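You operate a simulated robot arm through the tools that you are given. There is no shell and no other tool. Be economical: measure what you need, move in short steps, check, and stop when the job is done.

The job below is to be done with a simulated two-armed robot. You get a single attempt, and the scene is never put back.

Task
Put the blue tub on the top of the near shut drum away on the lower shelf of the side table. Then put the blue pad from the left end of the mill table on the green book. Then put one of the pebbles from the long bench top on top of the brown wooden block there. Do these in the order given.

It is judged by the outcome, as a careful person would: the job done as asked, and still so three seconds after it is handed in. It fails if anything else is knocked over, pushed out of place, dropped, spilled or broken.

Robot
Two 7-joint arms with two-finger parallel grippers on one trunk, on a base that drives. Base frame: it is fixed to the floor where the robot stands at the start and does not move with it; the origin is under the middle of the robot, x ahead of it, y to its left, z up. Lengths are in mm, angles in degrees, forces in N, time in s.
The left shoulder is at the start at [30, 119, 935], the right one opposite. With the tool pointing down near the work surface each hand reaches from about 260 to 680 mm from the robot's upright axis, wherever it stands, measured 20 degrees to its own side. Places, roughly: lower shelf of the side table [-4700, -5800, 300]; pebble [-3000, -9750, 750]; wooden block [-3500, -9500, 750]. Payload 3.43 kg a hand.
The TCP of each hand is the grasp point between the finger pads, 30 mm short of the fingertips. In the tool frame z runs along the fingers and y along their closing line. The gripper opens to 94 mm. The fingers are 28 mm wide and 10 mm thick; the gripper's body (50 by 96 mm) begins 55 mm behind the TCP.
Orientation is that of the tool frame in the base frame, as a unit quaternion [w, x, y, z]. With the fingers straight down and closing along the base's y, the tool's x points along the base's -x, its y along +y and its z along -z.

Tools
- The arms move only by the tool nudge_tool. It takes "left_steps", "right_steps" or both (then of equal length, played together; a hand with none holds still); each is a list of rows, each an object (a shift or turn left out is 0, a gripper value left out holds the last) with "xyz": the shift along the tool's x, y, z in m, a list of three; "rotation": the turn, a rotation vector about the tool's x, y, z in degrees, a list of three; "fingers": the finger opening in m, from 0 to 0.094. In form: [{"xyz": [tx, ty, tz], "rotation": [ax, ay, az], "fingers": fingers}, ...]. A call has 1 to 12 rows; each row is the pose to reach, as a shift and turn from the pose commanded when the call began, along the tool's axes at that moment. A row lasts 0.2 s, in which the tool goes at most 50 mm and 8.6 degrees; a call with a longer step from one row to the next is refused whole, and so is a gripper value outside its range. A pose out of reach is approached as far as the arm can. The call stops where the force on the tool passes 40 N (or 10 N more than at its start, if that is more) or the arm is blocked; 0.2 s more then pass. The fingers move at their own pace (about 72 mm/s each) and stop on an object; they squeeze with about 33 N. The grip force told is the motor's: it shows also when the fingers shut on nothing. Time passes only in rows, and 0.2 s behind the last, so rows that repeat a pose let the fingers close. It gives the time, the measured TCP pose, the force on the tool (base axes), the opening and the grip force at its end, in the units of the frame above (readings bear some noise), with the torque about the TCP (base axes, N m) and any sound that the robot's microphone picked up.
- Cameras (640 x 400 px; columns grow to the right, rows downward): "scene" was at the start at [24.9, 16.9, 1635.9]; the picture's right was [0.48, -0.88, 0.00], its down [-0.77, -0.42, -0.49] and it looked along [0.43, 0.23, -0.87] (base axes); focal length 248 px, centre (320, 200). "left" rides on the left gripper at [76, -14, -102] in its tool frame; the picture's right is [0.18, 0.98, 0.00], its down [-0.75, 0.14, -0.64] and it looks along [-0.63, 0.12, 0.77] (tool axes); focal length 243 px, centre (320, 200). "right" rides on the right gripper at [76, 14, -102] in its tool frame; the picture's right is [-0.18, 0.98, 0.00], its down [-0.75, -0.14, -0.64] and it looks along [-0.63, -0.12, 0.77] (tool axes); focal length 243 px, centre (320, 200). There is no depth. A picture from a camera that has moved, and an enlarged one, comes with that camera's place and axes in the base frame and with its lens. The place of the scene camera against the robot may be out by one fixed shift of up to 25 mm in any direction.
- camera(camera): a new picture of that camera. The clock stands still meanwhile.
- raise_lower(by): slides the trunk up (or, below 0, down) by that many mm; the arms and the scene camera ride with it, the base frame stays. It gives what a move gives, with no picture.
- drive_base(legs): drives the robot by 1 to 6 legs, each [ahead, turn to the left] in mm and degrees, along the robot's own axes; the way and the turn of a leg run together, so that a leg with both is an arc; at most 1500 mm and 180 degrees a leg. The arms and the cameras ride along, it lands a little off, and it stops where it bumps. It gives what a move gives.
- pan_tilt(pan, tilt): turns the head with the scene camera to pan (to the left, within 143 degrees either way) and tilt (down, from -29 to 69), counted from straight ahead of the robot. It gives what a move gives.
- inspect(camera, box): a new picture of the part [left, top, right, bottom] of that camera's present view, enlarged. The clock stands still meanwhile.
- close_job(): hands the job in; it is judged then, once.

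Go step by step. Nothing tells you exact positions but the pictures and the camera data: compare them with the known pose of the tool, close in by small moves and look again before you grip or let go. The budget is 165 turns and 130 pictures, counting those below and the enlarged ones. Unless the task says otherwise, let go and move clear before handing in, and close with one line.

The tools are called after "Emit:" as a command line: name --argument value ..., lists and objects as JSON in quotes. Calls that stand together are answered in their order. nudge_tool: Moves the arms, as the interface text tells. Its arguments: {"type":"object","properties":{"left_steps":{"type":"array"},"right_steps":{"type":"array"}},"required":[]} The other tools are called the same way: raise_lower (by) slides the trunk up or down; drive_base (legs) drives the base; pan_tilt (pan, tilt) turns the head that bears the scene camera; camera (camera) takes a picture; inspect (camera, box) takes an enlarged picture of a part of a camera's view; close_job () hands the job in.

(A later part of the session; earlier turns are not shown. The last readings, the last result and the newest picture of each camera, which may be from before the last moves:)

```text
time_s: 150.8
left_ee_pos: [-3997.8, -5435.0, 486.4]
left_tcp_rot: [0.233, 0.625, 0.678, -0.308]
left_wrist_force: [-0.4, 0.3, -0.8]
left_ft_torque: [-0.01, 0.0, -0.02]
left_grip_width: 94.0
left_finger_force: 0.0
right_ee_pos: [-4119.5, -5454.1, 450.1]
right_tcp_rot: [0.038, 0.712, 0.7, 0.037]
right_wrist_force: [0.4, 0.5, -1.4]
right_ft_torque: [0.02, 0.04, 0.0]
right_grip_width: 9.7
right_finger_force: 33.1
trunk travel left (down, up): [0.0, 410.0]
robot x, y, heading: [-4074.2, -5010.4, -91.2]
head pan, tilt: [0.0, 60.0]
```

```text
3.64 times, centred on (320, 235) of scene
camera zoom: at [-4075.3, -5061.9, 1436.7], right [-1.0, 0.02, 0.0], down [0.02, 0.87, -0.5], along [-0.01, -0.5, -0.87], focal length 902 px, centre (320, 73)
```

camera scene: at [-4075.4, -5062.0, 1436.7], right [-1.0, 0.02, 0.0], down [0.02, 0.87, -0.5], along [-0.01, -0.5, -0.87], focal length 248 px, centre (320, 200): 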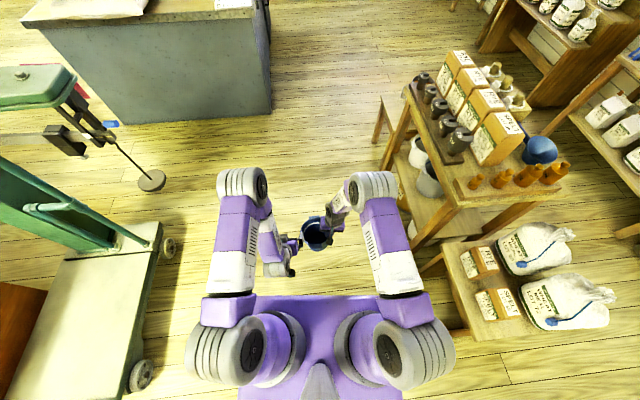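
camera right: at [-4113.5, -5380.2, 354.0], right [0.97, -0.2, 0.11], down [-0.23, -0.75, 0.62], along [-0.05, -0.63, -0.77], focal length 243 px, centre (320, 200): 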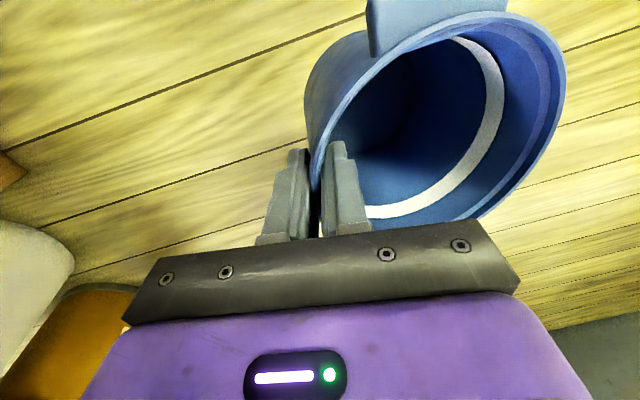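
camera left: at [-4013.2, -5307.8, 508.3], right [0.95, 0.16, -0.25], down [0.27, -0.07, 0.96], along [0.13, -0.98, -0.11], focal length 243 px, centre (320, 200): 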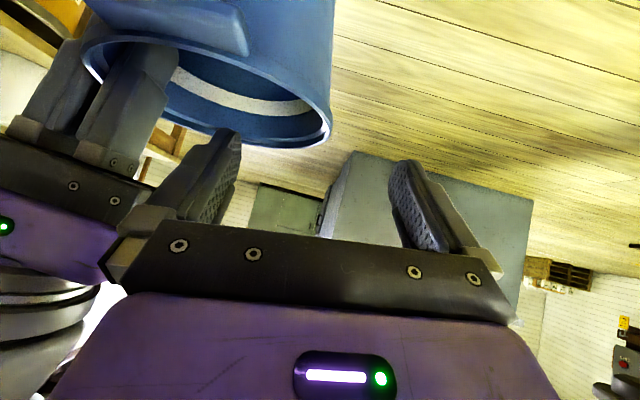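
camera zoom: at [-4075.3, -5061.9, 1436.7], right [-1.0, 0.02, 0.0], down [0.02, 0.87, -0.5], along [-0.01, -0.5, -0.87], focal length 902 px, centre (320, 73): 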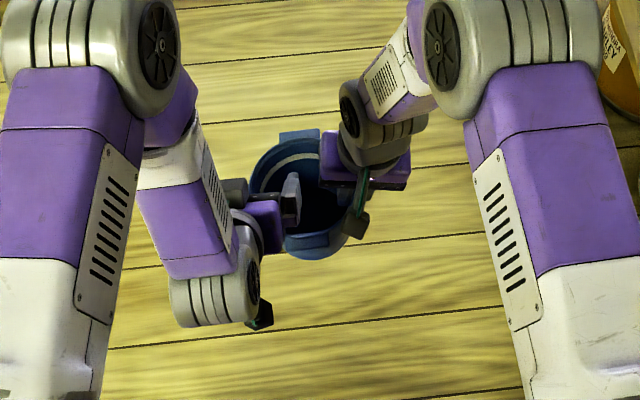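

Alignment looks right. I advance the left hand onto the wall.

Emit:
nudge_tool --left_steps '[{"xyz": [0.003, -0.001, 0.015]}, {"xyz": [0.005, -0.001, 0.03]}, {"xyz": [0.005, -0.001, 0.044]}, {"xyz": [0.005, -0.001, 0.044]}]'

Emit:
camera --camera "left"

Emit:
camera --camera "right"

```text
time_s: 151.8
left_ee_pos: [-4001.3, -5462.0, 452.3]
left_tcp_rot: [0.234, 0.625, 0.678, -0.308]
left_wrist_force: [-0.5, 0.9, 0.3]
left_ft_torque: [-0.02, -0.01, 0.01]
left_grip_width: 93.9
left_finger_force: 0.1
right_ee_pos: [-4119.4, -5454.4, 450.5]
right_tcp_rot: [0.038, 0.713, 0.699, 0.037]
right_wrist_force: [-0.5, -0.2, -0.6]
right_ft_torque: [-0.02, 0.07, 0.01]
right_grip_width: 9.8
right_finger_force: 33.0
trunk travel left (down, up): [0.0, 410.0]
robot x, y, heading: [-4072.6, -5009.2, -91.1]
head pan, tilt: [0.0, 60.0]
```

```text
71 pictures are left
camera left: at [-4017.6, -5336.3, 473.9], right [0.95, 0.16, -0.25], down [0.27, -0.07, 0.96], along [0.13, -0.98, -0.11], focal length 243 px, centre (320, 200)
```

left: 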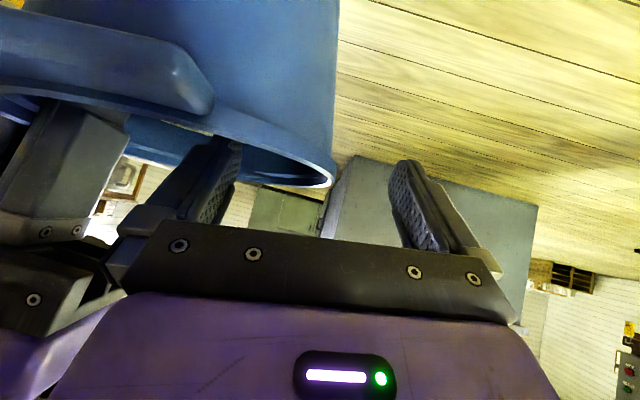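

```text
70 pictures are left
camera right: at [-4114.4, -5378.9, 554.8], right [0.97, -0.2, 0.11], down [-0.22, -0.75, 0.62], along [-0.05, -0.63, -0.77], focal length 243 px, centre (320, 200)
```

right: 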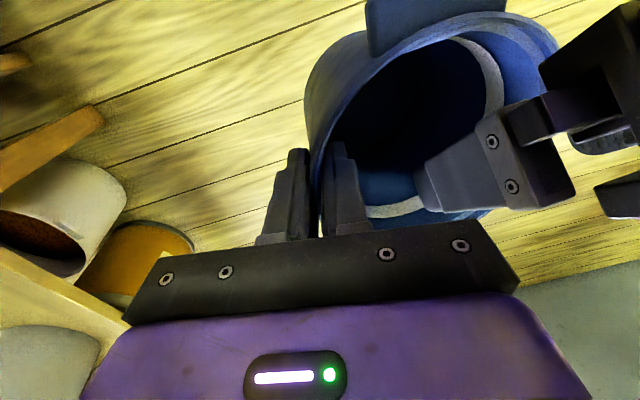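

The inner finger is inside. I advance 12 mm for more overlap and close the left grip.

Emit:
nudge_tool --left_steps '[{"xyz": [0, 0, 0.012]}, {"xyz": [0, 0, 0.012], "fingers": 0.06}, {"xyz": [0, 0, 0.012], "fingers": 0.03}, {"xyz": [0, 0, 0.012], "fingers": 0.0}, {"xyz": [0, 0, 0.012], "fingers": 0.0}, {"xyz": [0, 0, 0.012], "fingers": 0.0}, {"xyz": [0, 0, 0.012], "fingers": 0.0}]'

Emit:
camera --camera "left"

Emit:
camera --camera "right"

```text
time_s: 153.4
left_ee_pos: [-4007.9, -5468.1, 443.7]
left_tcp_rot: [0.227, 0.629, 0.675, -0.311]
left_wrist_force: [-24.6, 19.8, 8.2]
left_ft_torque: [0.07, 0.37, -2.24]
left_grip_width: 26.6
left_finger_force: 33.0
right_ee_pos: [-4116.6, -5456.9, 452.4]
right_tcp_rot: [0.044, 0.713, 0.699, 0.036]
right_wrist_force: [25.1, -19.6, -8.8]
right_ft_torque: [-0.11, 0.41, 0.37]
right_grip_width: 10.1
right_finger_force: 32.5
trunk travel left (down, up): [0.0, 410.0]
robot x, y, heading: [-4073.8, -5013.4, -91.1]
head pan, tilt: [0.0, 60.0]
```

```text
69 pictures are left
camera left: at [-4022.0, -5342.7, 466.3], right [0.95, 0.15, -0.26], down [0.27, -0.08, 0.96], along [0.12, -0.99, -0.12], focal length 243 px, centre (320, 200)
```

left: 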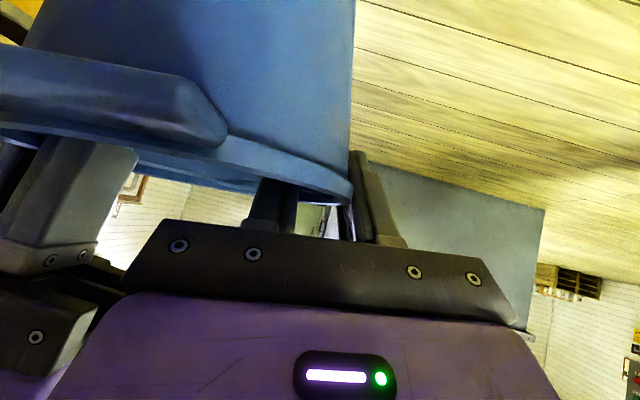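

```text
68 pictures are left
camera right: at [-4112.4, -5380.6, 555.4], right [0.97, -0.2, 0.11], down [-0.23, -0.74, 0.63], along [-0.04, -0.64, -0.77], focal length 243 px, centre (320, 200)
```

right: 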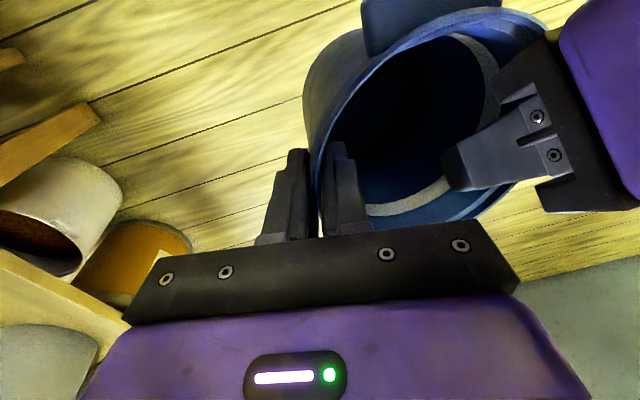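

The left hand grips (three-point hold on the curved wall). I open the right hand slightly and see whether the left holds the tub alone.

Emit:
nudge_tool --right_steps '[{"fingers": 0.02}, {"fingers": 0.03}, {"fingers": 0.04}, {"fingers": 0.04}]'

Emit:
camera --camera "left"

Emit:
camera --camera "right"

```text
time_s: 154.4
left_ee_pos: [-4001.9, -5471.6, 445.2]
left_tcp_rot: [0.234, 0.624, 0.678, -0.309]
left_wrist_force: [-0.4, -0.7, 0.8]
left_ft_torque: [0.0, -0.05, -0.02]
left_grip_width: 12.0
left_finger_force: 33.1
right_ee_pos: [-4120.4, -5453.1, 448.6]
right_tcp_rot: [0.037, 0.713, 0.699, 0.037]
right_wrist_force: [-0.1, 0.6, -0.8]
right_ft_torque: [0.04, 0.03, 0.0]
right_grip_width: 40.2
right_finger_force: 0.1
trunk travel left (down, up): [0.0, 410.0]
robot x, y, heading: [-4066.6, -5008.8, -91.1]
head pan, tilt: [0.0, 60.0]
```

```text
67 pictures are left
camera left: at [-4017.9, -5346.1, 466.2], right [0.95, 0.16, -0.25], down [0.27, -0.07, 0.96], along [0.14, -0.98, -0.11], focal length 243 px, centre (320, 200)
```

left: 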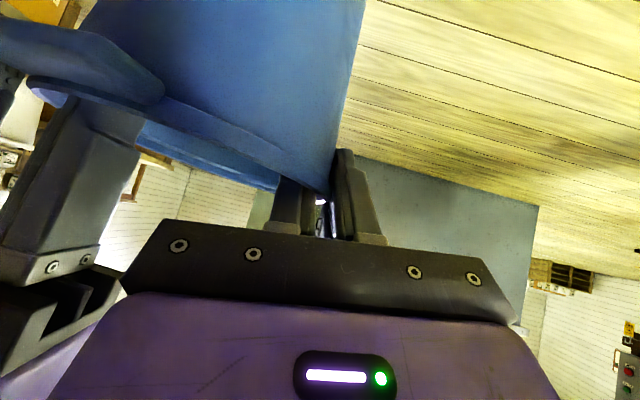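

```text
66 pictures are left
camera right: at [-4115.1, -5377.9, 554.4], right [0.97, -0.2, 0.1], down [-0.22, -0.75, 0.62], along [-0.05, -0.63, -0.78], focal length 243 px, centre (320, 200)
```

right: 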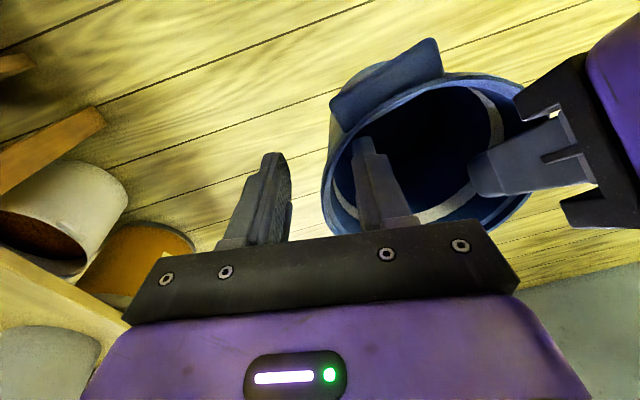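

The left hand holds the tub, which turned somewhat in the grip. I raise the right hand out of it and view how the tub hangs.

Emit:
nudge_tool --right_steps '[{"xyz": [0, 0.002, -0.02]}, {"xyz": [0, 0.005, -0.05]}, {"xyz": [0, 0.009, -0.09]}, {"xyz": [0, 0.013, -0.13]}, {"xyz": [0, 0.0, -0.17]}, {"xyz": [0, -0.03, -0.2]}, {"xyz": [0, -0.03, -0.2]}]'

Emit:
camera --camera "right"

Emit:
inspect --camera "scene" --box '[250, 180, 390, 290]'

```text
time_s: 156.0
left_ee_pos: [-4003.1, -5470.3, 444.8]
left_tcp_rot: [0.232, 0.626, 0.678, -0.308]
left_wrist_force: [-0.6, 0.0, -0.3]
left_ft_torque: [0.01, -0.05, 0.05]
left_grip_width: 11.7
left_finger_force: 33.4
right_ee_pos: [-4171.2, -5453.8, 645.8]
right_tcp_rot: [0.039, 0.713, 0.699, 0.036]
right_wrist_force: [-0.3, -0.3, 0.4]
right_ft_torque: [0.04, 0.01, 0.02]
right_grip_width: 40.0
right_finger_force: 0.1
trunk travel left (down, up): [0.0, 410.0]
robot x, y, heading: [-4073.3, -5007.9, -91.1]
head pan, tilt: [0.0, 60.0]
```

```text
65 pictures are left
camera right: at [-4165.8, -5378.0, 750.3], right [0.97, -0.2, 0.11], down [-0.22, -0.75, 0.62], along [-0.05, -0.63, -0.77], focal length 243 px, centre (320, 200)
```

right: 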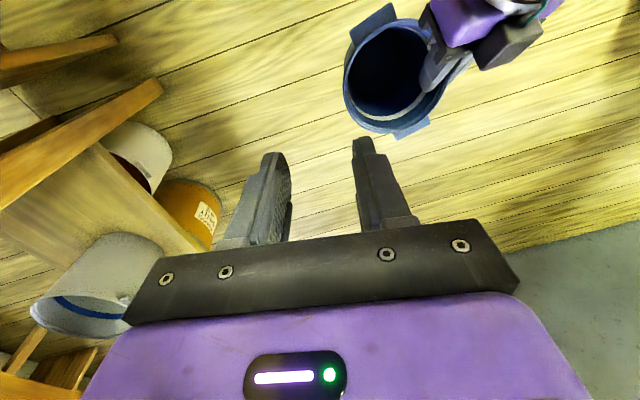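

```text
3.64 times, centred on (320, 235) of scene
camera zoom: at [-4075.4, -5061.8, 1436.6], right [-1.0, 0.02, 0.0], down [0.02, 0.87, -0.5], along [-0.01, -0.5, -0.87], focal length 902 px, centre (320, 73)
```

zoom: 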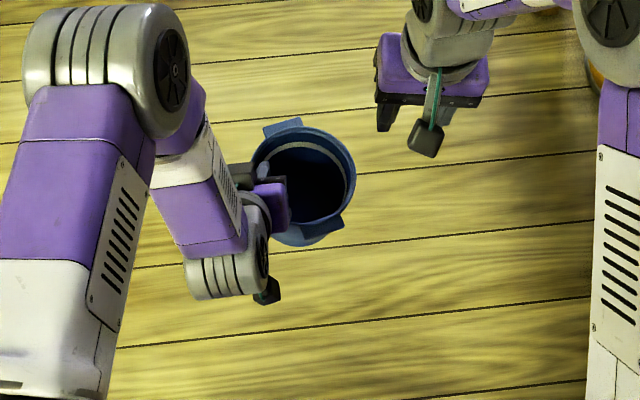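

The left hand holds the tub securely; it leans about 6°, so I level it. Then I raise everything high for the turn at the table.

Emit:
nudge_tool --left_steps '[{"rotation": [2.3, 0.1, -2.3]}, {"rotation": [4.6, 0.2, -4.6]}, {"xyz": [-0.03, -0.006, -0.03], "rotation": [4.6, 0.2, -4.6]}, {"xyz": [-0.063, -0.012, -0.063], "rotation": [4.6, 0.2, -4.6]}, {"xyz": [-0.063, -0.012, -0.063], "rotation": [4.6, 0.2, -4.6]}]'

Emit:
raise_lower --by 400

Emit:
camera --camera "left"

Emit:
camera --camera "scene"

```text
time_s: 157.2
left_ee_pos: [-4003.4, -5469.6, 534.1]
left_tcp_rot: [0.193, 0.607, 0.69, -0.344]
left_wrist_force: [-0.2, 0.1, -1.1]
left_ft_torque: [0.0, -0.11, -0.01]
left_grip_width: 11.5
left_finger_force: 32.8
right_ee_pos: [-4171.2, -5454.7, 644.5]
right_tcp_rot: [0.039, 0.713, 0.699, 0.037]
right_wrist_force: [-0.1, 0.0, 0.2]
right_ft_torque: [0.0, -0.03, 0.01]
right_grip_width: 39.9
right_finger_force: 0.1
trunk travel left (down, up): [0.0, 410.0]
robot x, y, heading: [-4073.1, -5012.6, -91.2]
head pan, tilt: [0.0, 60.0]
```

```text
time_s: 161.1
left_ee_pos: [-4002.1, -5470.1, 933.5]
left_tcp_rot: [0.193, 0.608, 0.689, -0.344]
left_wrist_force: [-0.1, -0.2, -1.1]
left_ft_torque: [0.01, -0.1, 0.02]
left_grip_width: 11.7
left_finger_force: 33.1
right_ee_pos: [-4170.4, -5453.9, 1045.8]
right_tcp_rot: [0.039, 0.713, 0.699, 0.037]
right_wrist_force: [-1.2, -0.3, 1.0]
right_ft_torque: [0.01, -0.01, 0.0]
right_grip_width: 40.1
right_finger_force: 0.1
trunk travel left (down, up): [-400.0, 10.0]
robot x, y, heading: [-4070.7, -5010.8, -91.1]
head pan, tilt: [0.0, 60.0]
```

```text
63 pictures are left
camera left: at [-4016.6, -5344.6, 956.9], right [0.92, 0.16, -0.36], down [0.38, -0.07, 0.92], along [0.12, -0.98, -0.13], focal length 243 px, centre (320, 200)
```

left: 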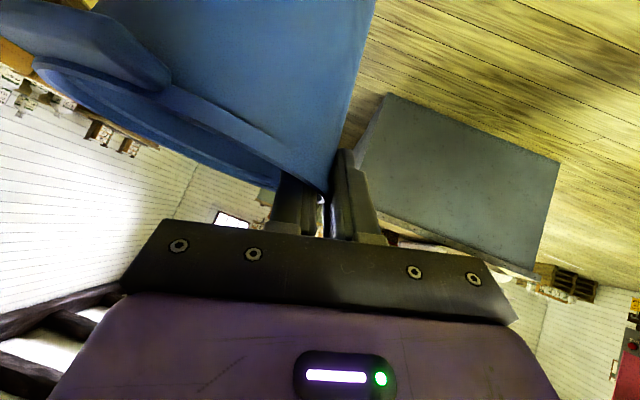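

```text
62 pictures are left
camera scene: at [-4075.3, -5062.0, 1836.6], right [-1.0, 0.02, 0.0], down [0.02, 0.87, -0.5], along [-0.01, -0.5, -0.87], focal length 248 px, centre (320, 200)
```

scene: 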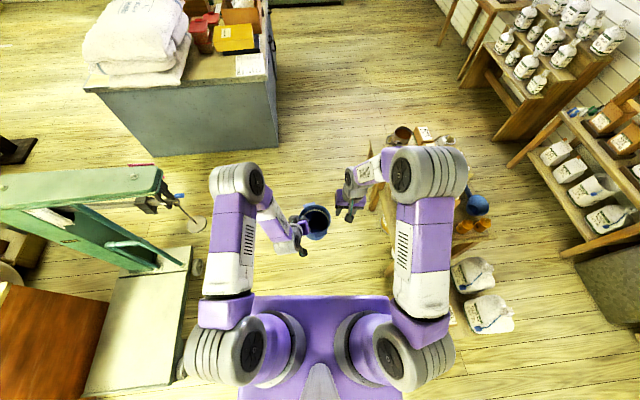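

The tub now hangs nearly level at z≈830–935. I drive south and turn to face the side table.

Emit:
drive_base --legs '[[0, 9], [572, 0], [0, -98]]'

Emit:
camera --camera "scene"

```text
time_s: 169.1
left_ee_pos: [-4453.0, -5648.3, 933.3]
left_tcp_rot: [-0.105, 0.917, 0.063, -0.379]
left_wrist_force: [0.2, -0.3, -0.6]
left_ft_torque: [-0.07, 0.0, 0.06]
left_grip_width: 11.3
left_finger_force: 32.7
right_ee_pos: [-4438.6, -5482.2, 1044.7]
right_tcp_rot: [0.053, 0.999, -0.004, 0.0]
right_wrist_force: [-0.7, -0.4, -0.2]
right_ft_torque: [0.0, -0.05, 0.0]
right_grip_width: 40.0
right_finger_force: 0.0
trunk travel left (down, up): [-400.0, 10.0]
robot x, y, heading: [-3994.2, -5577.6, 179.5]
head pan, tilt: [0.0, 60.0]
```

```text
61 pictures are left
camera scene: at [-4033.5, -5589.7, 1836.7], right [0.01, 1.0, 0.0], down [0.87, -0.01, -0.5], along [-0.5, 0.0, -0.87], focal length 248 px, centre (320, 200)
```

scene: 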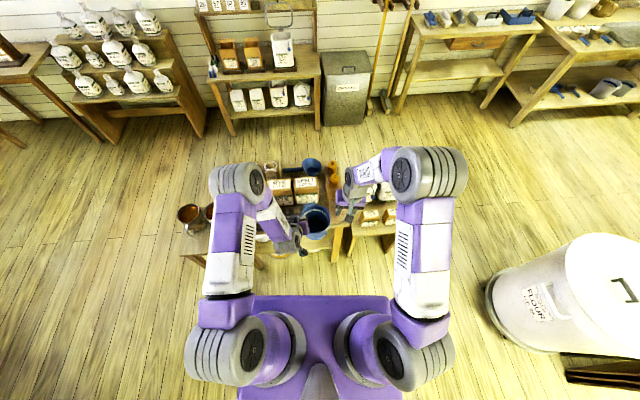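

I back up 70 mm, lower the trunk so the tub comes in front of the shelf opening, and lift the right hand out of the way.

Emit:
drive_base --legs '[[-75, 0]]'

Emit:
raise_lower --by -400

Emit:
nudge_tool --right_steps '[{"xyz": [0, 0, -0.045]}, {"xyz": [0, 0, -0.09]}, {"xyz": [0, 0, -0.135]}, {"xyz": [0, 0, -0.18]}, {"xyz": [0, 0, -0.225]}, {"xyz": [0, -0.02, -0.27]}, {"xyz": [0, -0.04, -0.3]}, {"xyz": [0, -0.08, -0.3]}]'

Emit:
camera --camera "left"

Emit:
camera --camera "scene"

```text
time_s: 170.2
left_ee_pos: [-4377.5, -5650.1, 934.9]
left_tcp_rot: [-0.104, 0.917, 0.064, -0.38]
left_wrist_force: [0.2, 0.2, -1.4]
left_ft_torque: [-0.06, -0.01, -0.03]
left_grip_width: 11.6
left_finger_force: 33.2
right_ee_pos: [-4363.0, -5480.7, 1047.0]
right_tcp_rot: [0.053, 0.999, -0.005, -0.001]
right_wrist_force: [-0.2, -0.4, 0.4]
right_ft_torque: [-0.01, 0.03, -0.02]
right_grip_width: 39.9
right_finger_force: 0.0
trunk travel left (down, up): [-400.0, 10.0]
robot x, y, heading: [-3917.5, -5578.7, 179.5]
head pan, tilt: [0.0, 60.0]
```

```text
time_s: 174.0
left_ee_pos: [-4379.2, -5648.2, 532.8]
left_tcp_rot: [-0.105, 0.917, 0.063, -0.38]
left_wrist_force: [0.9, -0.5, -0.1]
left_ft_torque: [-0.06, -0.03, -0.03]
left_grip_width: 11.7
left_finger_force: 32.7
right_ee_pos: [-4363.3, -5481.3, 645.7]
right_tcp_rot: [0.053, 0.999, -0.005, -0.001]
right_wrist_force: [0.2, -0.8, -0.4]
right_ft_torque: [0.0, -0.01, 0.02]
right_grip_width: 39.8
right_finger_force: 0.1
trunk travel left (down, up): [0.0, 410.0]
robot x, y, heading: [-3921.1, -5577.9, 179.6]
head pan, tilt: [0.0, 60.0]
```

```text
time_s: 175.8
left_ee_pos: [-4378.5, -5648.1, 533.9]
left_tcp_rot: [-0.105, 0.917, 0.063, -0.379]
left_wrist_force: [-0.4, -0.6, -0.7]
left_ft_torque: [-0.04, -0.01, 0.01]
left_grip_width: 11.8
left_finger_force: 33.9
right_ee_pos: [-4362.8, -5369.8, 934.3]
right_tcp_rot: [0.053, 0.999, -0.004, -0.002]
right_wrist_force: [0.0, -0.8, -0.5]
right_ft_torque: [0.01, 0.0, -0.01]
right_grip_width: 40.0
right_finger_force: 0.1
trunk travel left (down, up): [0.0, 410.0]
robot x, y, heading: [-3916.0, -5573.7, 179.7]
head pan, tilt: [0.0, 60.0]
```

```text
60 pictures are left
camera left: at [-4253.3, -5635.2, 557.1], right [0.17, -0.92, -0.36], down [-0.07, -0.38, 0.92], along [-0.98, -0.13, -0.13], focal length 243 px, centre (320, 200)
```

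left: 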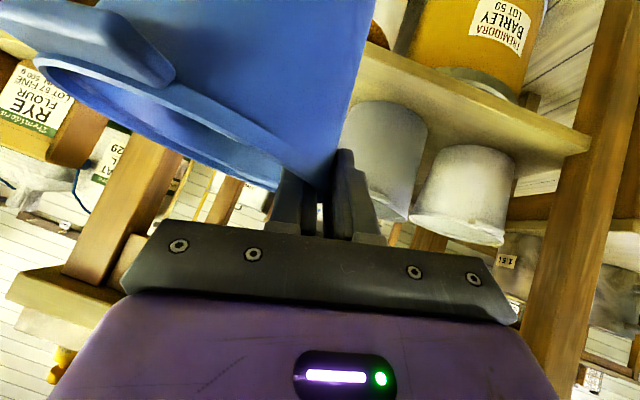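

```text
59 pictures are left
camera scene: at [-3959.1, -5590.2, 1436.7], right [0.01, 1.0, 0.0], down [0.87, -0.01, -0.5], along [-0.5, 0.0, -0.87], focal length 248 px, centre (320, 200)
```

scene: 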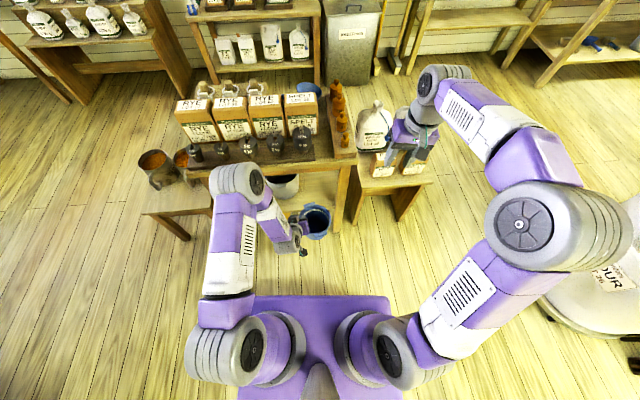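

I see the shelf edge, gray and white tubs, and the right leg clearly. I lower the tub to just above shelf height in front of the opening, then move the base forward 120 mm.

Emit:
nudge_tool --left_steps '[{"xyz": [0.023, 0.008, 0.023]}, {"xyz": [0.046, 0.016, 0.046]}, {"xyz": [0.065, 0.023, 0.066]}, {"xyz": [0.065, 0.023, 0.066]}]'

Emit:
drive_base --legs '[[110, 0]]'

Emit:
camera --camera "left"

Emit:
inspect --camera "scene" --box '[160, 60, 400, 280]'

```text
time_s: 176.8
left_ee_pos: [-4379.1, -5650.2, 437.0]
left_tcp_rot: [-0.105, 0.917, 0.063, -0.38]
left_wrist_force: [0.6, -0.6, -1.0]
left_ft_torque: [-0.04, 0.0, -0.04]
left_grip_width: 11.4
left_finger_force: 32.6
right_ee_pos: [-4362.4, -5370.5, 935.0]
right_tcp_rot: [0.053, 0.999, -0.006, -0.002]
right_wrist_force: [-0.2, -0.4, -0.1]
right_ft_torque: [0.0, 0.01, -0.02]
right_grip_width: 40.2
right_finger_force: 0.1
trunk travel left (down, up): [0.0, 410.0]
robot x, y, heading: [-3923.0, -5576.2, 179.2]
head pan, tilt: [0.0, 60.0]
```

```text
time_s: 178.0
left_ee_pos: [-4489.5, -5649.4, 438.1]
left_tcp_rot: [-0.104, 0.917, 0.063, -0.38]
left_wrist_force: [-0.2, 0.3, -0.4]
left_ft_torque: [-0.07, 0.0, 0.01]
left_grip_width: 11.4
left_finger_force: 33.1
right_ee_pos: [-4472.2, -5368.9, 934.8]
right_tcp_rot: [0.053, 0.999, -0.005, -0.001]
right_wrist_force: [-0.2, -0.4, -0.2]
right_ft_torque: [0.01, -0.03, -0.01]
right_grip_width: 40.1
right_finger_force: 0.1
trunk travel left (down, up): [0.0, 410.0]
robot x, y, heading: [-4032.2, -5571.7, 179.1]
head pan, tilt: [0.0, 60.0]
```

```text
58 pictures are left
camera left: at [-4362.6, -5635.0, 462.1], right [0.17, -0.92, -0.36], down [-0.07, -0.38, 0.92], along [-0.98, -0.13, -0.13], focal length 243 px, centre (320, 200)
```

left: 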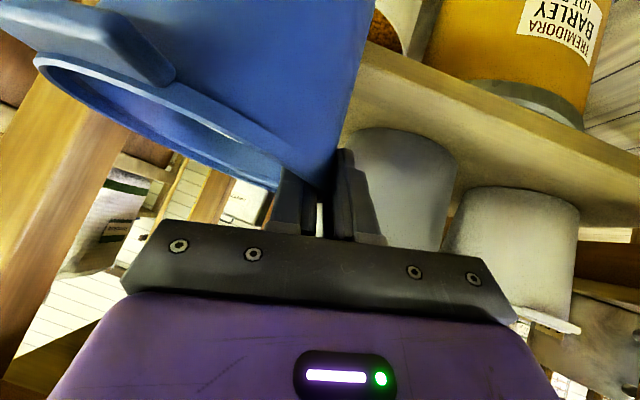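

```text
1.82 times, centred on (280, 170) of scene
camera zoom: at [-4068.6, -5589.4, 1436.6], right [0.01, 1.0, 0.0], down [0.87, -0.01, -0.5], along [-0.5, 0.01, -0.87], focal length 451 px, centre (393, 254)
```

zoom: 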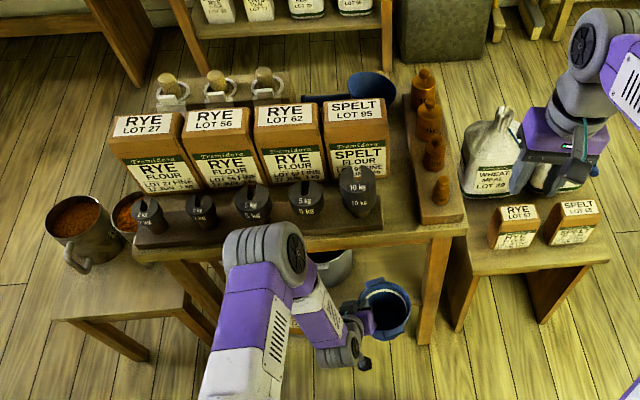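

The left elbow is near the row of weights, so I raise the trunk 120 mm and lower the hand by as much to lift the elbow before going further in.

Emit:
raise_lower --by 80

Emit:
nudge_tool --left_steps '[{"xyz": [0.027, 0.01, 0.028]}, {"xyz": [0.055, 0.019, 0.055]}, {"xyz": [0.055, 0.019, 0.055]}]'

Emit:
raise_lower --by 80

Emit:
nudge_tool --left_steps '[{"xyz": [0.027, 0.01, 0.028]}, {"xyz": [0.055, 0.019, 0.055]}, {"xyz": [0.055, 0.019, 0.055]}]'

Emit:
inspect --camera "scene" --box '[160, 60, 400, 280]'

```text
time_s: 179.2
left_ee_pos: [-4487.8, -5648.7, 518.6]
left_tcp_rot: [-0.103, 0.917, 0.064, -0.38]
left_wrist_force: [-0.2, -0.2, -1.1]
left_ft_torque: [-0.06, 0.01, 0.02]
left_grip_width: 11.5
left_finger_force: 32.8
right_ee_pos: [-4471.3, -5369.0, 1014.7]
right_tcp_rot: [0.053, 0.999, -0.006, -0.002]
right_wrist_force: [0.0, 0.2, 0.3]
right_ft_torque: [-0.07, -0.01, 0.0]
right_grip_width: 40.0
right_finger_force: 0.1
trunk travel left (down, up): [-80.0, 330.0]
robot x, y, heading: [-4027.4, -5574.3, 179.5]
head pan, tilt: [0.0, 60.0]
```

```text
time_s: 179.9
left_ee_pos: [-4487.2, -5649.1, 437.8]
left_tcp_rot: [-0.104, 0.917, 0.063, -0.38]
left_wrist_force: [0.2, -0.5, -1.1]
left_ft_torque: [-0.06, 0.01, 0.0]
left_grip_width: 11.3
left_finger_force: 32.8
right_ee_pos: [-4471.5, -5368.0, 1014.4]
right_tcp_rot: [0.053, 0.999, -0.006, -0.001]
right_wrist_force: [0.8, -0.3, 0.3]
right_ft_torque: [0.01, -0.01, -0.01]
right_grip_width: 39.8
right_finger_force: 0.0
trunk travel left (down, up): [-80.0, 330.0]
robot x, y, heading: [-4023.8, -5571.5, 179.6]
head pan, tilt: [0.0, 60.0]
```

```text
time_s: 181.1
left_ee_pos: [-4486.7, -5648.3, 517.3]
left_tcp_rot: [-0.105, 0.917, 0.063, -0.379]
left_wrist_force: [-0.3, 1.3, -1.5]
left_ft_torque: [-0.01, 0.01, -0.01]
left_grip_width: 11.5
left_finger_force: 33.1
right_ee_pos: [-4471.4, -5369.2, 1094.9]
right_tcp_rot: [0.053, 0.999, -0.005, -0.001]
right_wrist_force: [0.5, 0.6, 0.2]
right_ft_torque: [-0.02, 0.03, 0.02]
right_grip_width: 40.1
right_finger_force: 0.1
trunk travel left (down, up): [-160.0, 250.0]
robot x, y, heading: [-4026.9, -5575.4, 179.6]
head pan, tilt: [0.0, 60.0]
```

```text
time_s: 181.9
left_ee_pos: [-4487.0, -5649.1, 438.4]
left_tcp_rot: [-0.105, 0.917, 0.063, -0.38]
left_wrist_force: [0.6, 0.2, -0.4]
left_ft_torque: [-0.06, -0.01, 0.01]
left_grip_width: 11.4
left_finger_force: 32.5
right_ee_pos: [-4472.3, -5368.0, 1096.1]
right_tcp_rot: [0.053, 0.999, -0.005, -0.002]
right_wrist_force: [0.4, -0.8, -0.5]
right_ft_torque: [0.02, -0.01, -0.01]
right_grip_width: 39.8
right_finger_force: 0.1
trunk travel left (down, up): [-160.0, 250.0]
robot x, y, heading: [-4029.7, -5576.6, 179.3]
head pan, tilt: [0.0, 60.0]
```

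```text
1.82 times, centred on (280, 170) of scene
camera zoom: at [-4068.1, -5589.4, 1596.7], right [0.01, 1.0, 0.0], down [0.87, -0.01, -0.5], along [-0.5, 0.01, -0.87], focal length 451 px, centre (393, 254)
```

zoom: 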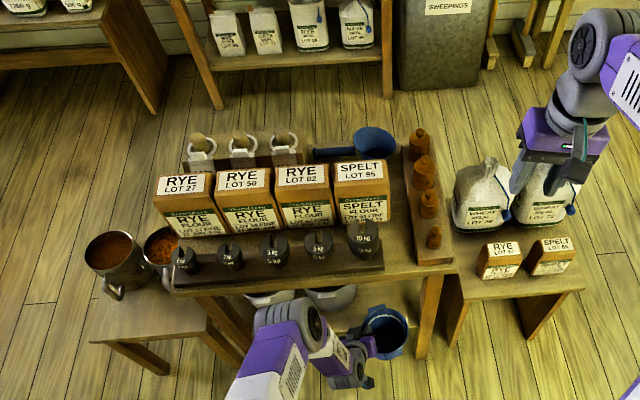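

The elbow is now clear. I slide the tub forward over the shelf with the arm.

Emit:
nudge_tool --left_steps '[{"xyz": [-0.02, -0.001, 0.02]}, {"xyz": [-0.04, -0.002, 0.04]}, {"xyz": [-0.06, -0.003, 0.06]}, {"xyz": [-0.079, -0.004, 0.08]}, {"xyz": [-0.079, -0.004, 0.08]}]'

Emit:
camera --camera "left"

Emit:
inspect --camera "scene" --box '[260, 160, 420, 280]'

```text
time_s: 183.1
left_ee_pos: [-4581.1, -5648.8, 439.1]
left_tcp_rot: [-0.105, 0.917, 0.063, -0.379]
left_wrist_force: [-0.8, 0.2, -0.3]
left_ft_torque: [-0.04, 0.02, -0.01]
left_grip_width: 11.3
left_finger_force: 33.1
left hand out of reach, approached as far as the arm can: row 4, 5
right_ee_pos: [-4471.8, -5369.5, 1094.4]
right_tcp_rot: [0.053, 0.999, -0.005, -0.001]
right_wrist_force: [0.7, 0.0, 0.0]
right_ft_torque: [-0.04, -0.01, 0.01]
right_grip_width: 39.9
right_finger_force: 0.1
trunk travel left (down, up): [-160.0, 250.0]
robot x, y, heading: [-4029.1, -5575.4, 179.4]
head pan, tilt: [0.0, 60.0]
```

```text
55 pictures are left
camera left: at [-4456.0, -5635.2, 462.6], right [0.17, -0.92, -0.36], down [-0.07, -0.38, 0.92], along [-0.98, -0.13, -0.13], focal length 243 px, centre (320, 200)
```

left: 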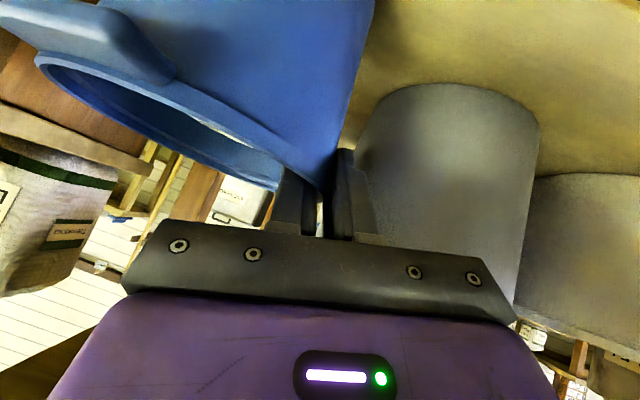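

```text
3.33 times, centred on (340, 220) of scene
camera zoom: at [-4068.1, -5589.5, 1596.7], right [0.01, 1.0, 0.0], down [0.87, -0.01, -0.5], along [-0.5, 0.01, -0.87], focal length 827 px, centre (253, 133)
```

zoom: 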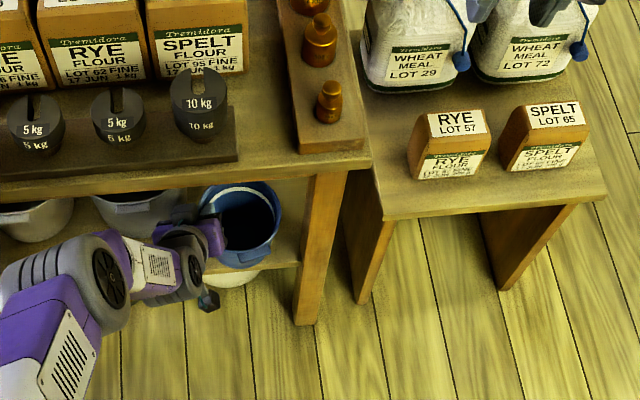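

The tub needs about 40 mm more depth to sit fully on the shelf. I drive that far forward.

Emit:
drive_base --legs '[[42, 0]]'

Emit:
camera --camera "left"

Emit:
inspect --camera "scene" --box '[260, 160, 420, 280]'

```text
time_s: 184.0
left_ee_pos: [-4623.6, -5648.3, 438.2]
left_tcp_rot: [-0.105, 0.917, 0.064, -0.379]
left_wrist_force: [-0.8, -0.2, -1.2]
left_ft_torque: [-0.07, -0.03, 0.01]
left_grip_width: 11.4
left_finger_force: 32.9
right_ee_pos: [-4514.3, -5367.8, 1094.2]
right_tcp_rot: [0.053, 0.999, -0.005, -0.001]
right_wrist_force: [-0.7, -0.1, -0.6]
right_ft_torque: [0.01, -0.01, 0.01]
right_grip_width: 40.1
right_finger_force: 0.0
trunk travel left (down, up): [-160.0, 250.0]
robot x, y, heading: [-4073.0, -5577.4, 179.4]
head pan, tilt: [0.0, 60.0]
```

```text
53 pictures are left
camera left: at [-4497.9, -5634.7, 462.1], right [0.17, -0.92, -0.36], down [-0.07, -0.38, 0.92], along [-0.98, -0.13, -0.13], focal length 243 px, centre (320, 200)
```

left: 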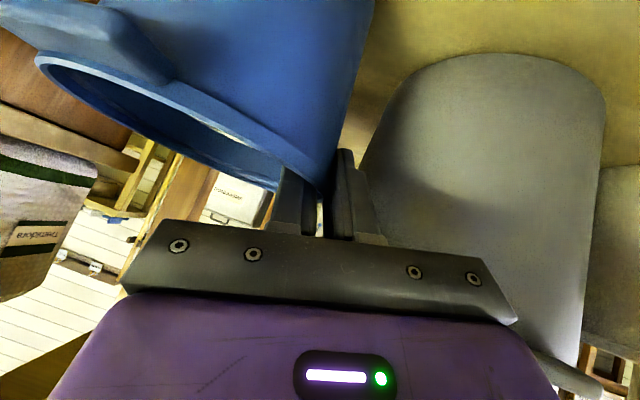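

```text
3.33 times, centred on (340, 220) of scene
camera zoom: at [-4111.4, -5589.0, 1596.6], right [0.01, 1.0, 0.0], down [0.87, -0.01, -0.5], along [-0.5, 0.01, -0.87], focal length 827 px, centre (253, 133)
```

zoom: 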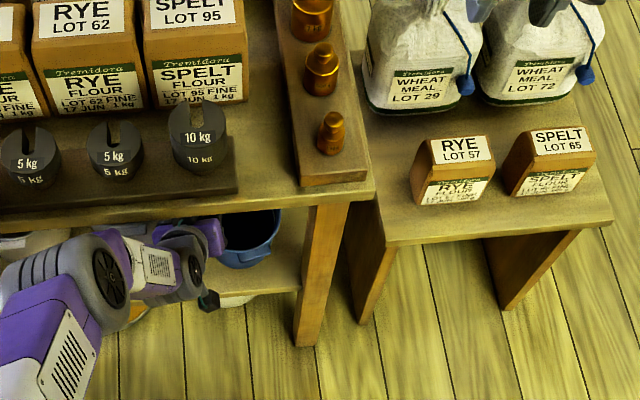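

Nearly there; 15 mm more, then I lower the tub gently.

Emit:
drive_base --legs '[[15, 0]]'

Emit:
nudge_tool --left_steps '[{"xyz": [0.007, 0.0024, 0.007]}, {"xyz": [0.014, 0.005, 0.014]}, {"xyz": [0.018, 0.006, 0.018]}, {"xyz": [0.018, 0.006, 0.018]}]'

Emit:
camera --camera "left"

```text
time_s: 184.8
left_ee_pos: [-4638.2, -5649.0, 438.5]
left_tcp_rot: [-0.104, 0.917, 0.064, -0.379]
left_wrist_force: [0.3, -0.8, -1.5]
left_ft_torque: [-0.07, 0.02, -0.01]
left_grip_width: 11.3
left_finger_force: 33.0
right_ee_pos: [-4529.6, -5368.3, 1094.5]
right_tcp_rot: [0.052, 0.999, -0.005, -0.001]
right_wrist_force: [-0.3, 1.0, -1.1]
right_ft_torque: [0.04, -0.02, -0.01]
right_grip_width: 39.8
right_finger_force: 0.1
trunk travel left (down, up): [-160.0, 250.0]
robot x, y, heading: [-4083.9, -5574.0, 179.4]
head pan, tilt: [0.0, 60.0]
```

```text
time_s: 185.8
left_ee_pos: [-4637.7, -5647.6, 439.1]
left_tcp_rot: [-0.104, 0.917, 0.064, -0.379]
left_wrist_force: [-0.4, -0.9, -0.4]
left_ft_torque: [-0.05, 0.03, 0.02]
left_grip_width: 11.3
left_finger_force: 32.6
left hand out of reach, approached as far as the arm can: row 1, 2, 3, 4
right_ee_pos: [-4527.1, -5367.4, 1094.9]
right_tcp_rot: [0.053, 0.999, -0.004, -0.001]
right_wrist_force: [0.5, -0.2, -0.7]
right_ft_torque: [0.02, 0.0, 0.0]
right_grip_width: 40.0
right_finger_force: 0.0
trunk travel left (down, up): [-160.0, 250.0]
robot x, y, heading: [-4082.7, -5571.9, 179.5]
head pan, tilt: [0.0, 60.0]
```

```text
51 pictures are left
camera left: at [-4512.3, -5634.6, 462.6], right [0.17, -0.92, -0.36], down [-0.07, -0.38, 0.92], along [-0.98, -0.13, -0.13], focal length 243 px, centre (320, 200)
```

left: 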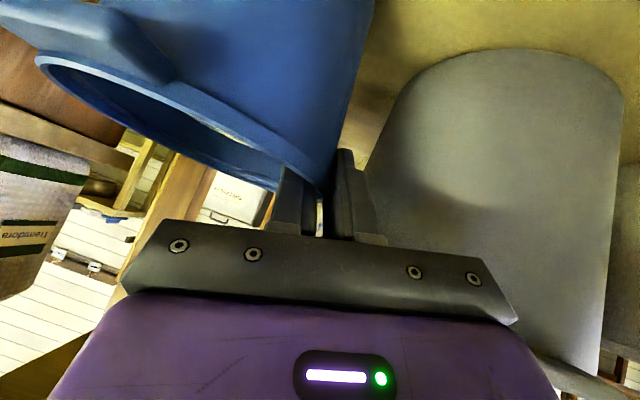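

The arm is at its limit there, so I lower with the trunk instead.

Emit:
raise_lower --by -25

Emit:
raise_lower --by -6

Emit:
raise_lower --by -5

Emit:
camera --camera "left"

```text
time_s: 186.3
left_ee_pos: [-4646.3, -5650.5, 426.9]
left_tcp_rot: [-0.103, 0.913, 0.065, -0.39]
left_wrist_force: [6.9, -0.8, 18.0]
left_ft_torque: [0.15, -0.4, -0.05]
left_grip_width: 12.4
left_finger_force: 32.8
right_ee_pos: [-4526.6, -5368.6, 1075.4]
right_tcp_rot: [0.053, 0.999, -0.005, -0.002]
right_wrist_force: [-0.7, -0.3, 0.5]
right_ft_torque: [0.0, -0.04, 0.01]
right_grip_width: 40.0
right_finger_force: 0.1
trunk travel left (down, up): [-141.0, 269.0]
robot x, y, heading: [-4082.4, -5573.2, 179.4]
head pan, tilt: [0.0, 60.0]
stopped: the force on the tool passed its limit at 55 N (the readings are from after the stop); the commanded pose is now the measured one
```

```text
time_s: 186.7
left_ee_pos: [-4649.7, -5650.8, 426.6]
left_tcp_rot: [-0.104, 0.91, 0.064, -0.395]
left_wrist_force: [2.6, 0.3, 15.4]
left_ft_torque: [0.26, -0.11, -0.01]
left_grip_width: 12.3
left_finger_force: 33.0
right_ee_pos: [-4527.7, -5368.5, 1071.3]
right_tcp_rot: [0.055, 0.998, -0.004, -0.001]
right_wrist_force: [0.1, 0.0, -0.7]
right_ft_torque: [0.03, -0.04, -0.01]
right_grip_width: 39.9
right_finger_force: 0.2
trunk travel left (down, up): [-137.0, 273.0]
robot x, y, heading: [-4085.6, -5580.0, 179.5]
head pan, tilt: [0.0, 60.0]
stopped: the force on the tool passed its limit at 42 N (the readings are from after the stop); the commanded pose is now the measured one
```

```text
time_s: 187.2
left_ee_pos: [-4652.1, -5650.7, 425.4]
left_tcp_rot: [-0.103, 0.909, 0.065, -0.398]
left_wrist_force: [4.3, 0.4, 15.6]
left_ft_torque: [0.26, -0.18, -0.02]
left_grip_width: 12.5
left_finger_force: 33.3
right_ee_pos: [-4526.8, -5369.1, 1069.1]
right_tcp_rot: [0.054, 0.999, -0.004, -0.001]
right_wrist_force: [-0.5, -1.3, -0.5]
right_ft_torque: [-0.04, -0.03, -0.02]
right_grip_width: 39.9
right_finger_force: 0.1
trunk travel left (down, up): [-134.0, 276.0]
robot x, y, heading: [-4086.1, -5577.8, 179.4]
head pan, tilt: [0.0, 60.0]
stopped: the force on the tool passed its limit at 42 N (the readings are from after the stop); the commanded pose is now the measured one
```

```text
50 pictures are left
camera left: at [-4526.4, -5636.5, 444.6], right [0.16, -0.92, -0.37], down [-0.03, -0.38, 0.93], along [-0.99, -0.14, -0.09], focal length 243 px, centre (320, 200)
```

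left: 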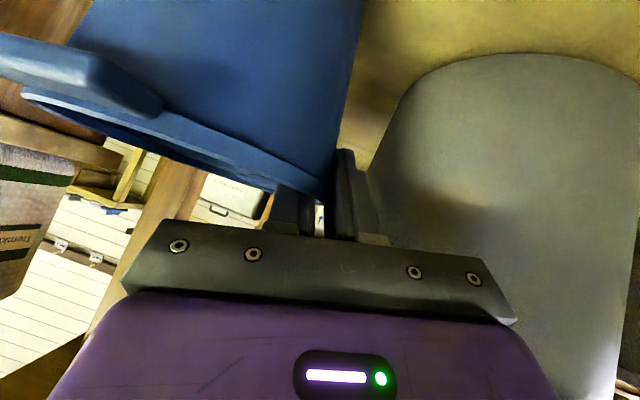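

The tub rests on the shelf (force now about 15 N, TCP 425). I open the fingers a little and back the hand out along its axis.

Emit:
nudge_tool --left_steps '[{"fingers": 0.02}, {"fingers": 0.032}, {"fingers": 0.036}, {"fingers": 0.036}]'

Emit:
camera --camera "left"

```text
time_s: 188.2
left_ee_pos: [-4651.1, -5651.3, 423.8]
left_tcp_rot: [-0.103, 0.91, 0.065, -0.396]
left_wrist_force: [1.1, -0.6, 0.2]
left_ft_torque: [-0.03, -0.01, 0.02]
left_grip_width: 35.8
left_finger_force: 0.0
right_ee_pos: [-4527.7, -5368.0, 1068.8]
right_tcp_rot: [0.053, 0.999, -0.004, 0.0]
right_wrist_force: [-0.8, -0.4, -0.8]
right_ft_torque: [0.0, 0.01, 0.04]
right_grip_width: 39.9
right_finger_force: 0.0
trunk travel left (down, up): [-134.0, 276.0]
robot x, y, heading: [-4082.0, -5572.6, 179.6]
head pan, tilt: [0.0, 60.0]
```

```text
49 pictures are left
camera left: at [-4524.8, -5636.8, 443.2], right [0.16, -0.92, -0.37], down [-0.03, -0.37, 0.93], along [-0.99, -0.14, -0.09], focal length 243 px, centre (320, 200)
```

left: 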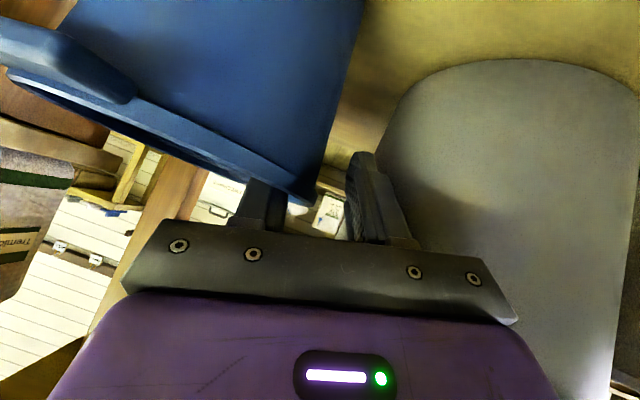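

The tub stands level on the shelf. I withdraw the hand back and up.

Emit:
nudge_tool --left_steps '[{"xyz": [0, -0.003, -0.02]}, {"xyz": [0, -0.006, -0.04]}, {"xyz": [0, -0.009, -0.06]}, {"xyz": [0, -0.012, -0.08]}, {"xyz": [0.01, -0.012, -0.1]}, {"xyz": [0.03, -0.012, -0.12]}, {"xyz": [0.05, -0.012, -0.14]}]'

Emit:
drive_base --legs '[[-140, 0]]'

Emit:
camera --camera "left"

Emit:
camera --camera "scene"

```text
time_s: 189.8
left_ee_pos: [-4513.9, -5648.4, 485.0]
left_tcp_rot: [-0.103, 0.91, 0.064, -0.397]
left_wrist_force: [-0.2, -0.4, 0.4]
left_ft_torque: [-0.01, -0.01, -0.04]
left_grip_width: 35.8
left_finger_force: 0.0
right_ee_pos: [-4527.4, -5368.7, 1070.3]
right_tcp_rot: [0.053, 0.999, -0.004, -0.001]
right_wrist_force: [0.3, 0.3, -0.6]
right_ft_torque: [0.0, 0.02, 0.02]
right_grip_width: 40.1
right_finger_force: 0.1
trunk travel left (down, up): [-134.0, 276.0]
robot x, y, heading: [-4084.0, -5574.8, 179.5]
head pan, tilt: [0.0, 60.0]
```

```text
time_s: 191.1
left_ee_pos: [-4376.1, -5651.0, 485.4]
left_tcp_rot: [-0.103, 0.91, 0.066, -0.397]
left_wrist_force: [0.0, 1.2, -0.2]
left_ft_torque: [-0.03, 0.01, -0.01]
left_grip_width: 36.3
left_finger_force: 0.0
right_ee_pos: [-4388.4, -5369.7, 1069.7]
right_tcp_rot: [0.053, 0.999, -0.004, -0.002]
right_wrist_force: [0.1, 0.7, -0.7]
right_ft_torque: [0.03, 0.04, -0.01]
right_grip_width: 39.9
right_finger_force: 0.2
trunk travel left (down, up): [-134.0, 276.0]
robot x, y, heading: [-3946.3, -5576.1, 179.6]
head pan, tilt: [0.0, 60.0]
```

```text
48 pictures are left
camera left: at [-4250.2, -5635.5, 504.4], right [0.16, -0.92, -0.37], down [-0.03, -0.37, 0.93], along [-0.99, -0.14, -0.09], focal length 243 px, centre (320, 200)
```

left: 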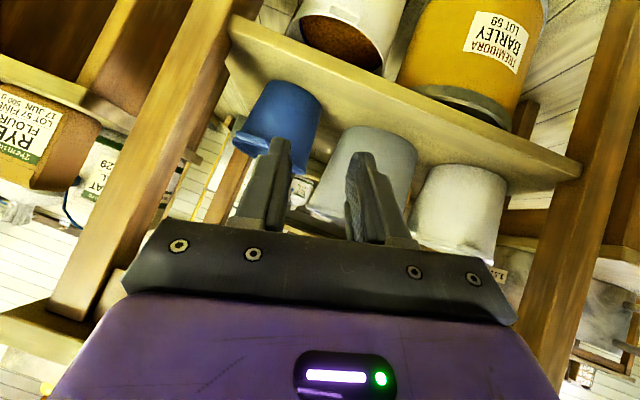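

```text
47 pictures are left
camera scene: at [-3984.2, -5590.3, 1570.7], right [0.01, 1.0, 0.0], down [0.87, -0.01, -0.5], along [-0.5, 0.0, -0.87], focal length 248 px, centre (320, 200)
```

scene: 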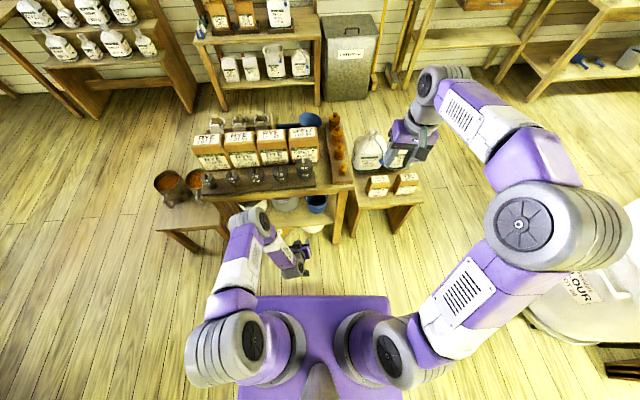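

The tub stands well on the lower shelf beside the gray one: part one is done. I now bring the left hand upright and both hands in for driving back.

Emit:
nudge_tool --left_steps '[{"xyz": [-0.009, -0.003, -0.008], "rotation": [-1.5, 5.8, 1.0]}, {"xyz": [-0.018, -0.006, -0.017], "rotation": [-3, 11.7, 2]}, {"xyz": [-0.027, -0.009, -0.025], "rotation": [-4.5, 17.5, 2.9]}, {"xyz": [-0.036, -0.012, -0.033], "rotation": [-6, 23.4, 3.9]}, {"xyz": [-0.045, -0.015, -0.042], "rotation": [-7.6, 29.2, 4.9]}, {"xyz": [-0.054, -0.018, -0.05], "rotation": [-9.1, 35.1, 5.9]}, {"xyz": [-0.063, -0.021, -0.058], "rotation": [-10.6, 41, 6.8]}, {"xyz": [-0.071, -0.024, -0.067], "rotation": [-12.1, 46.8, 7.8]}, {"xyz": [-0.071, -0.024, -0.067], "rotation": [-12.1, 46.8, 7.8]}]'

Emit:
nudge_tool --left_steps '[{"xyz": [0.005, 0.02, -0.04]}, {"xyz": [0.01, 0.04, -0.08]}, {"xyz": [0.015, 0.06, -0.12]}, {"xyz": [0.02, 0.08, -0.16]}, {"xyz": [0.02, 0.09, -0.2]}, {"xyz": [0.02, 0.1, -0.24]}, {"xyz": [0.02, 0.1, -0.28]}, {"xyz": [0.02, 0.1, -0.32]}, {"xyz": [0.02, 0.1, -0.36]}]'

Emit:
raise_lower --by 66

Emit:
nudge_tool --right_steps '[{"xyz": [0.03, 0.03, 0.02]}, {"xyz": [0.06, 0.06, 0.04]}, {"xyz": [0.08, 0.09, 0.06]}, {"xyz": [0.09, 0.12, 0.08]}, {"xyz": [0.09, 0.14, 0.08]}, {"xyz": [0.09, 0.14, 0.08]}]'

Emit:
camera --camera "scene"

```text
time_s: 193.1
left_ee_pos: [-4375.4, -5651.9, 586.0]
left_tcp_rot: [0.0, 1.0, 0.0, 0.0]
left_wrist_force: [-0.1, 0.0, 0.1]
left_ft_torque: [0.0, -0.02, 0.01]
left_grip_width: 36.0
left_finger_force: 0.0
right_ee_pos: [-4388.2, -5369.7, 1069.8]
right_tcp_rot: [0.053, 0.999, -0.004, -0.001]
right_wrist_force: [-0.5, 0.0, 0.0]
right_ft_torque: [-0.02, -0.02, 0.02]
right_grip_width: 40.0
right_finger_force: 0.0
trunk travel left (down, up): [-134.0, 276.0]
robot x, y, heading: [-3945.5, -5578.2, 179.5]
head pan, tilt: [0.0, 60.0]
```

```text
time_s: 195.1
left_ee_pos: [-4356.4, -5750.0, 946.2]
left_tcp_rot: [0.0, 1.0, -0.001, 0.0]
left_wrist_force: [-0.4, 0.3, 0.2]
left_ft_torque: [0.0, 0.02, -0.02]
left_grip_width: 36.0
left_finger_force: 0.2
right_ee_pos: [-4388.5, -5369.7, 1069.1]
right_tcp_rot: [0.054, 0.999, -0.005, -0.001]
right_wrist_force: [0.3, 0.6, -0.7]
right_ft_torque: [0.02, -0.01, -0.03]
right_grip_width: 40.0
right_finger_force: 0.1
trunk travel left (down, up): [-134.0, 276.0]
robot x, y, heading: [-3946.0, -5574.3, 180.0]
head pan, tilt: [0.0, 60.0]
```

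```text
time_s: 196.1
left_ee_pos: [-4357.3, -5750.8, 1011.3]
left_tcp_rot: [0.001, 1.0, -0.001, 0.0]
left_wrist_force: [0.3, 0.1, 0.0]
left_ft_torque: [0.03, 0.01, -0.02]
left_grip_width: 36.0
left_finger_force: 0.1
right_ee_pos: [-4389.2, -5370.2, 1135.0]
right_tcp_rot: [0.053, 0.999, -0.005, 0.0]
right_wrist_force: [-0.9, 0.7, -0.5]
right_ft_torque: [0.03, -0.02, 0.0]
right_grip_width: 40.0
right_finger_force: 0.1
trunk travel left (down, up): [-200.0, 210.0]
robot x, y, heading: [-3945.4, -5577.4, 179.6]
head pan, tilt: [0.0, 60.0]
```

```text
time_s: 197.5
left_ee_pos: [-4357.3, -5750.8, 1010.4]
left_tcp_rot: [-0.001, 1.0, 0.0, 0.0]
left_wrist_force: [0.5, 0.9, 0.3]
left_ft_torque: [-0.03, -0.01, 0.0]
left_grip_width: 36.0
left_finger_force: 0.0
right_ee_pos: [-4300.8, -5518.4, 1072.2]
right_tcp_rot: [0.053, 0.999, -0.004, -0.001]
right_wrist_force: [0.3, -0.3, 0.6]
right_ft_torque: [-0.02, 0.02, 0.03]
right_grip_width: 39.9
right_finger_force: 0.0
trunk travel left (down, up): [-200.0, 210.0]
robot x, y, heading: [-3946.8, -5574.0, 179.5]
head pan, tilt: [0.0, 60.0]
```

```text
46 pictures are left
camera scene: at [-3985.4, -5590.0, 1636.6], right [0.01, 1.0, 0.0], down [0.87, -0.01, -0.5], along [-0.5, 0.0, -0.87], focal length 248 px, centre (320, 200)
```

scene: 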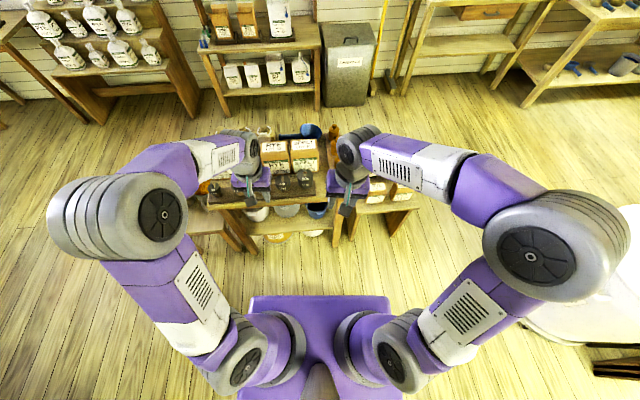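

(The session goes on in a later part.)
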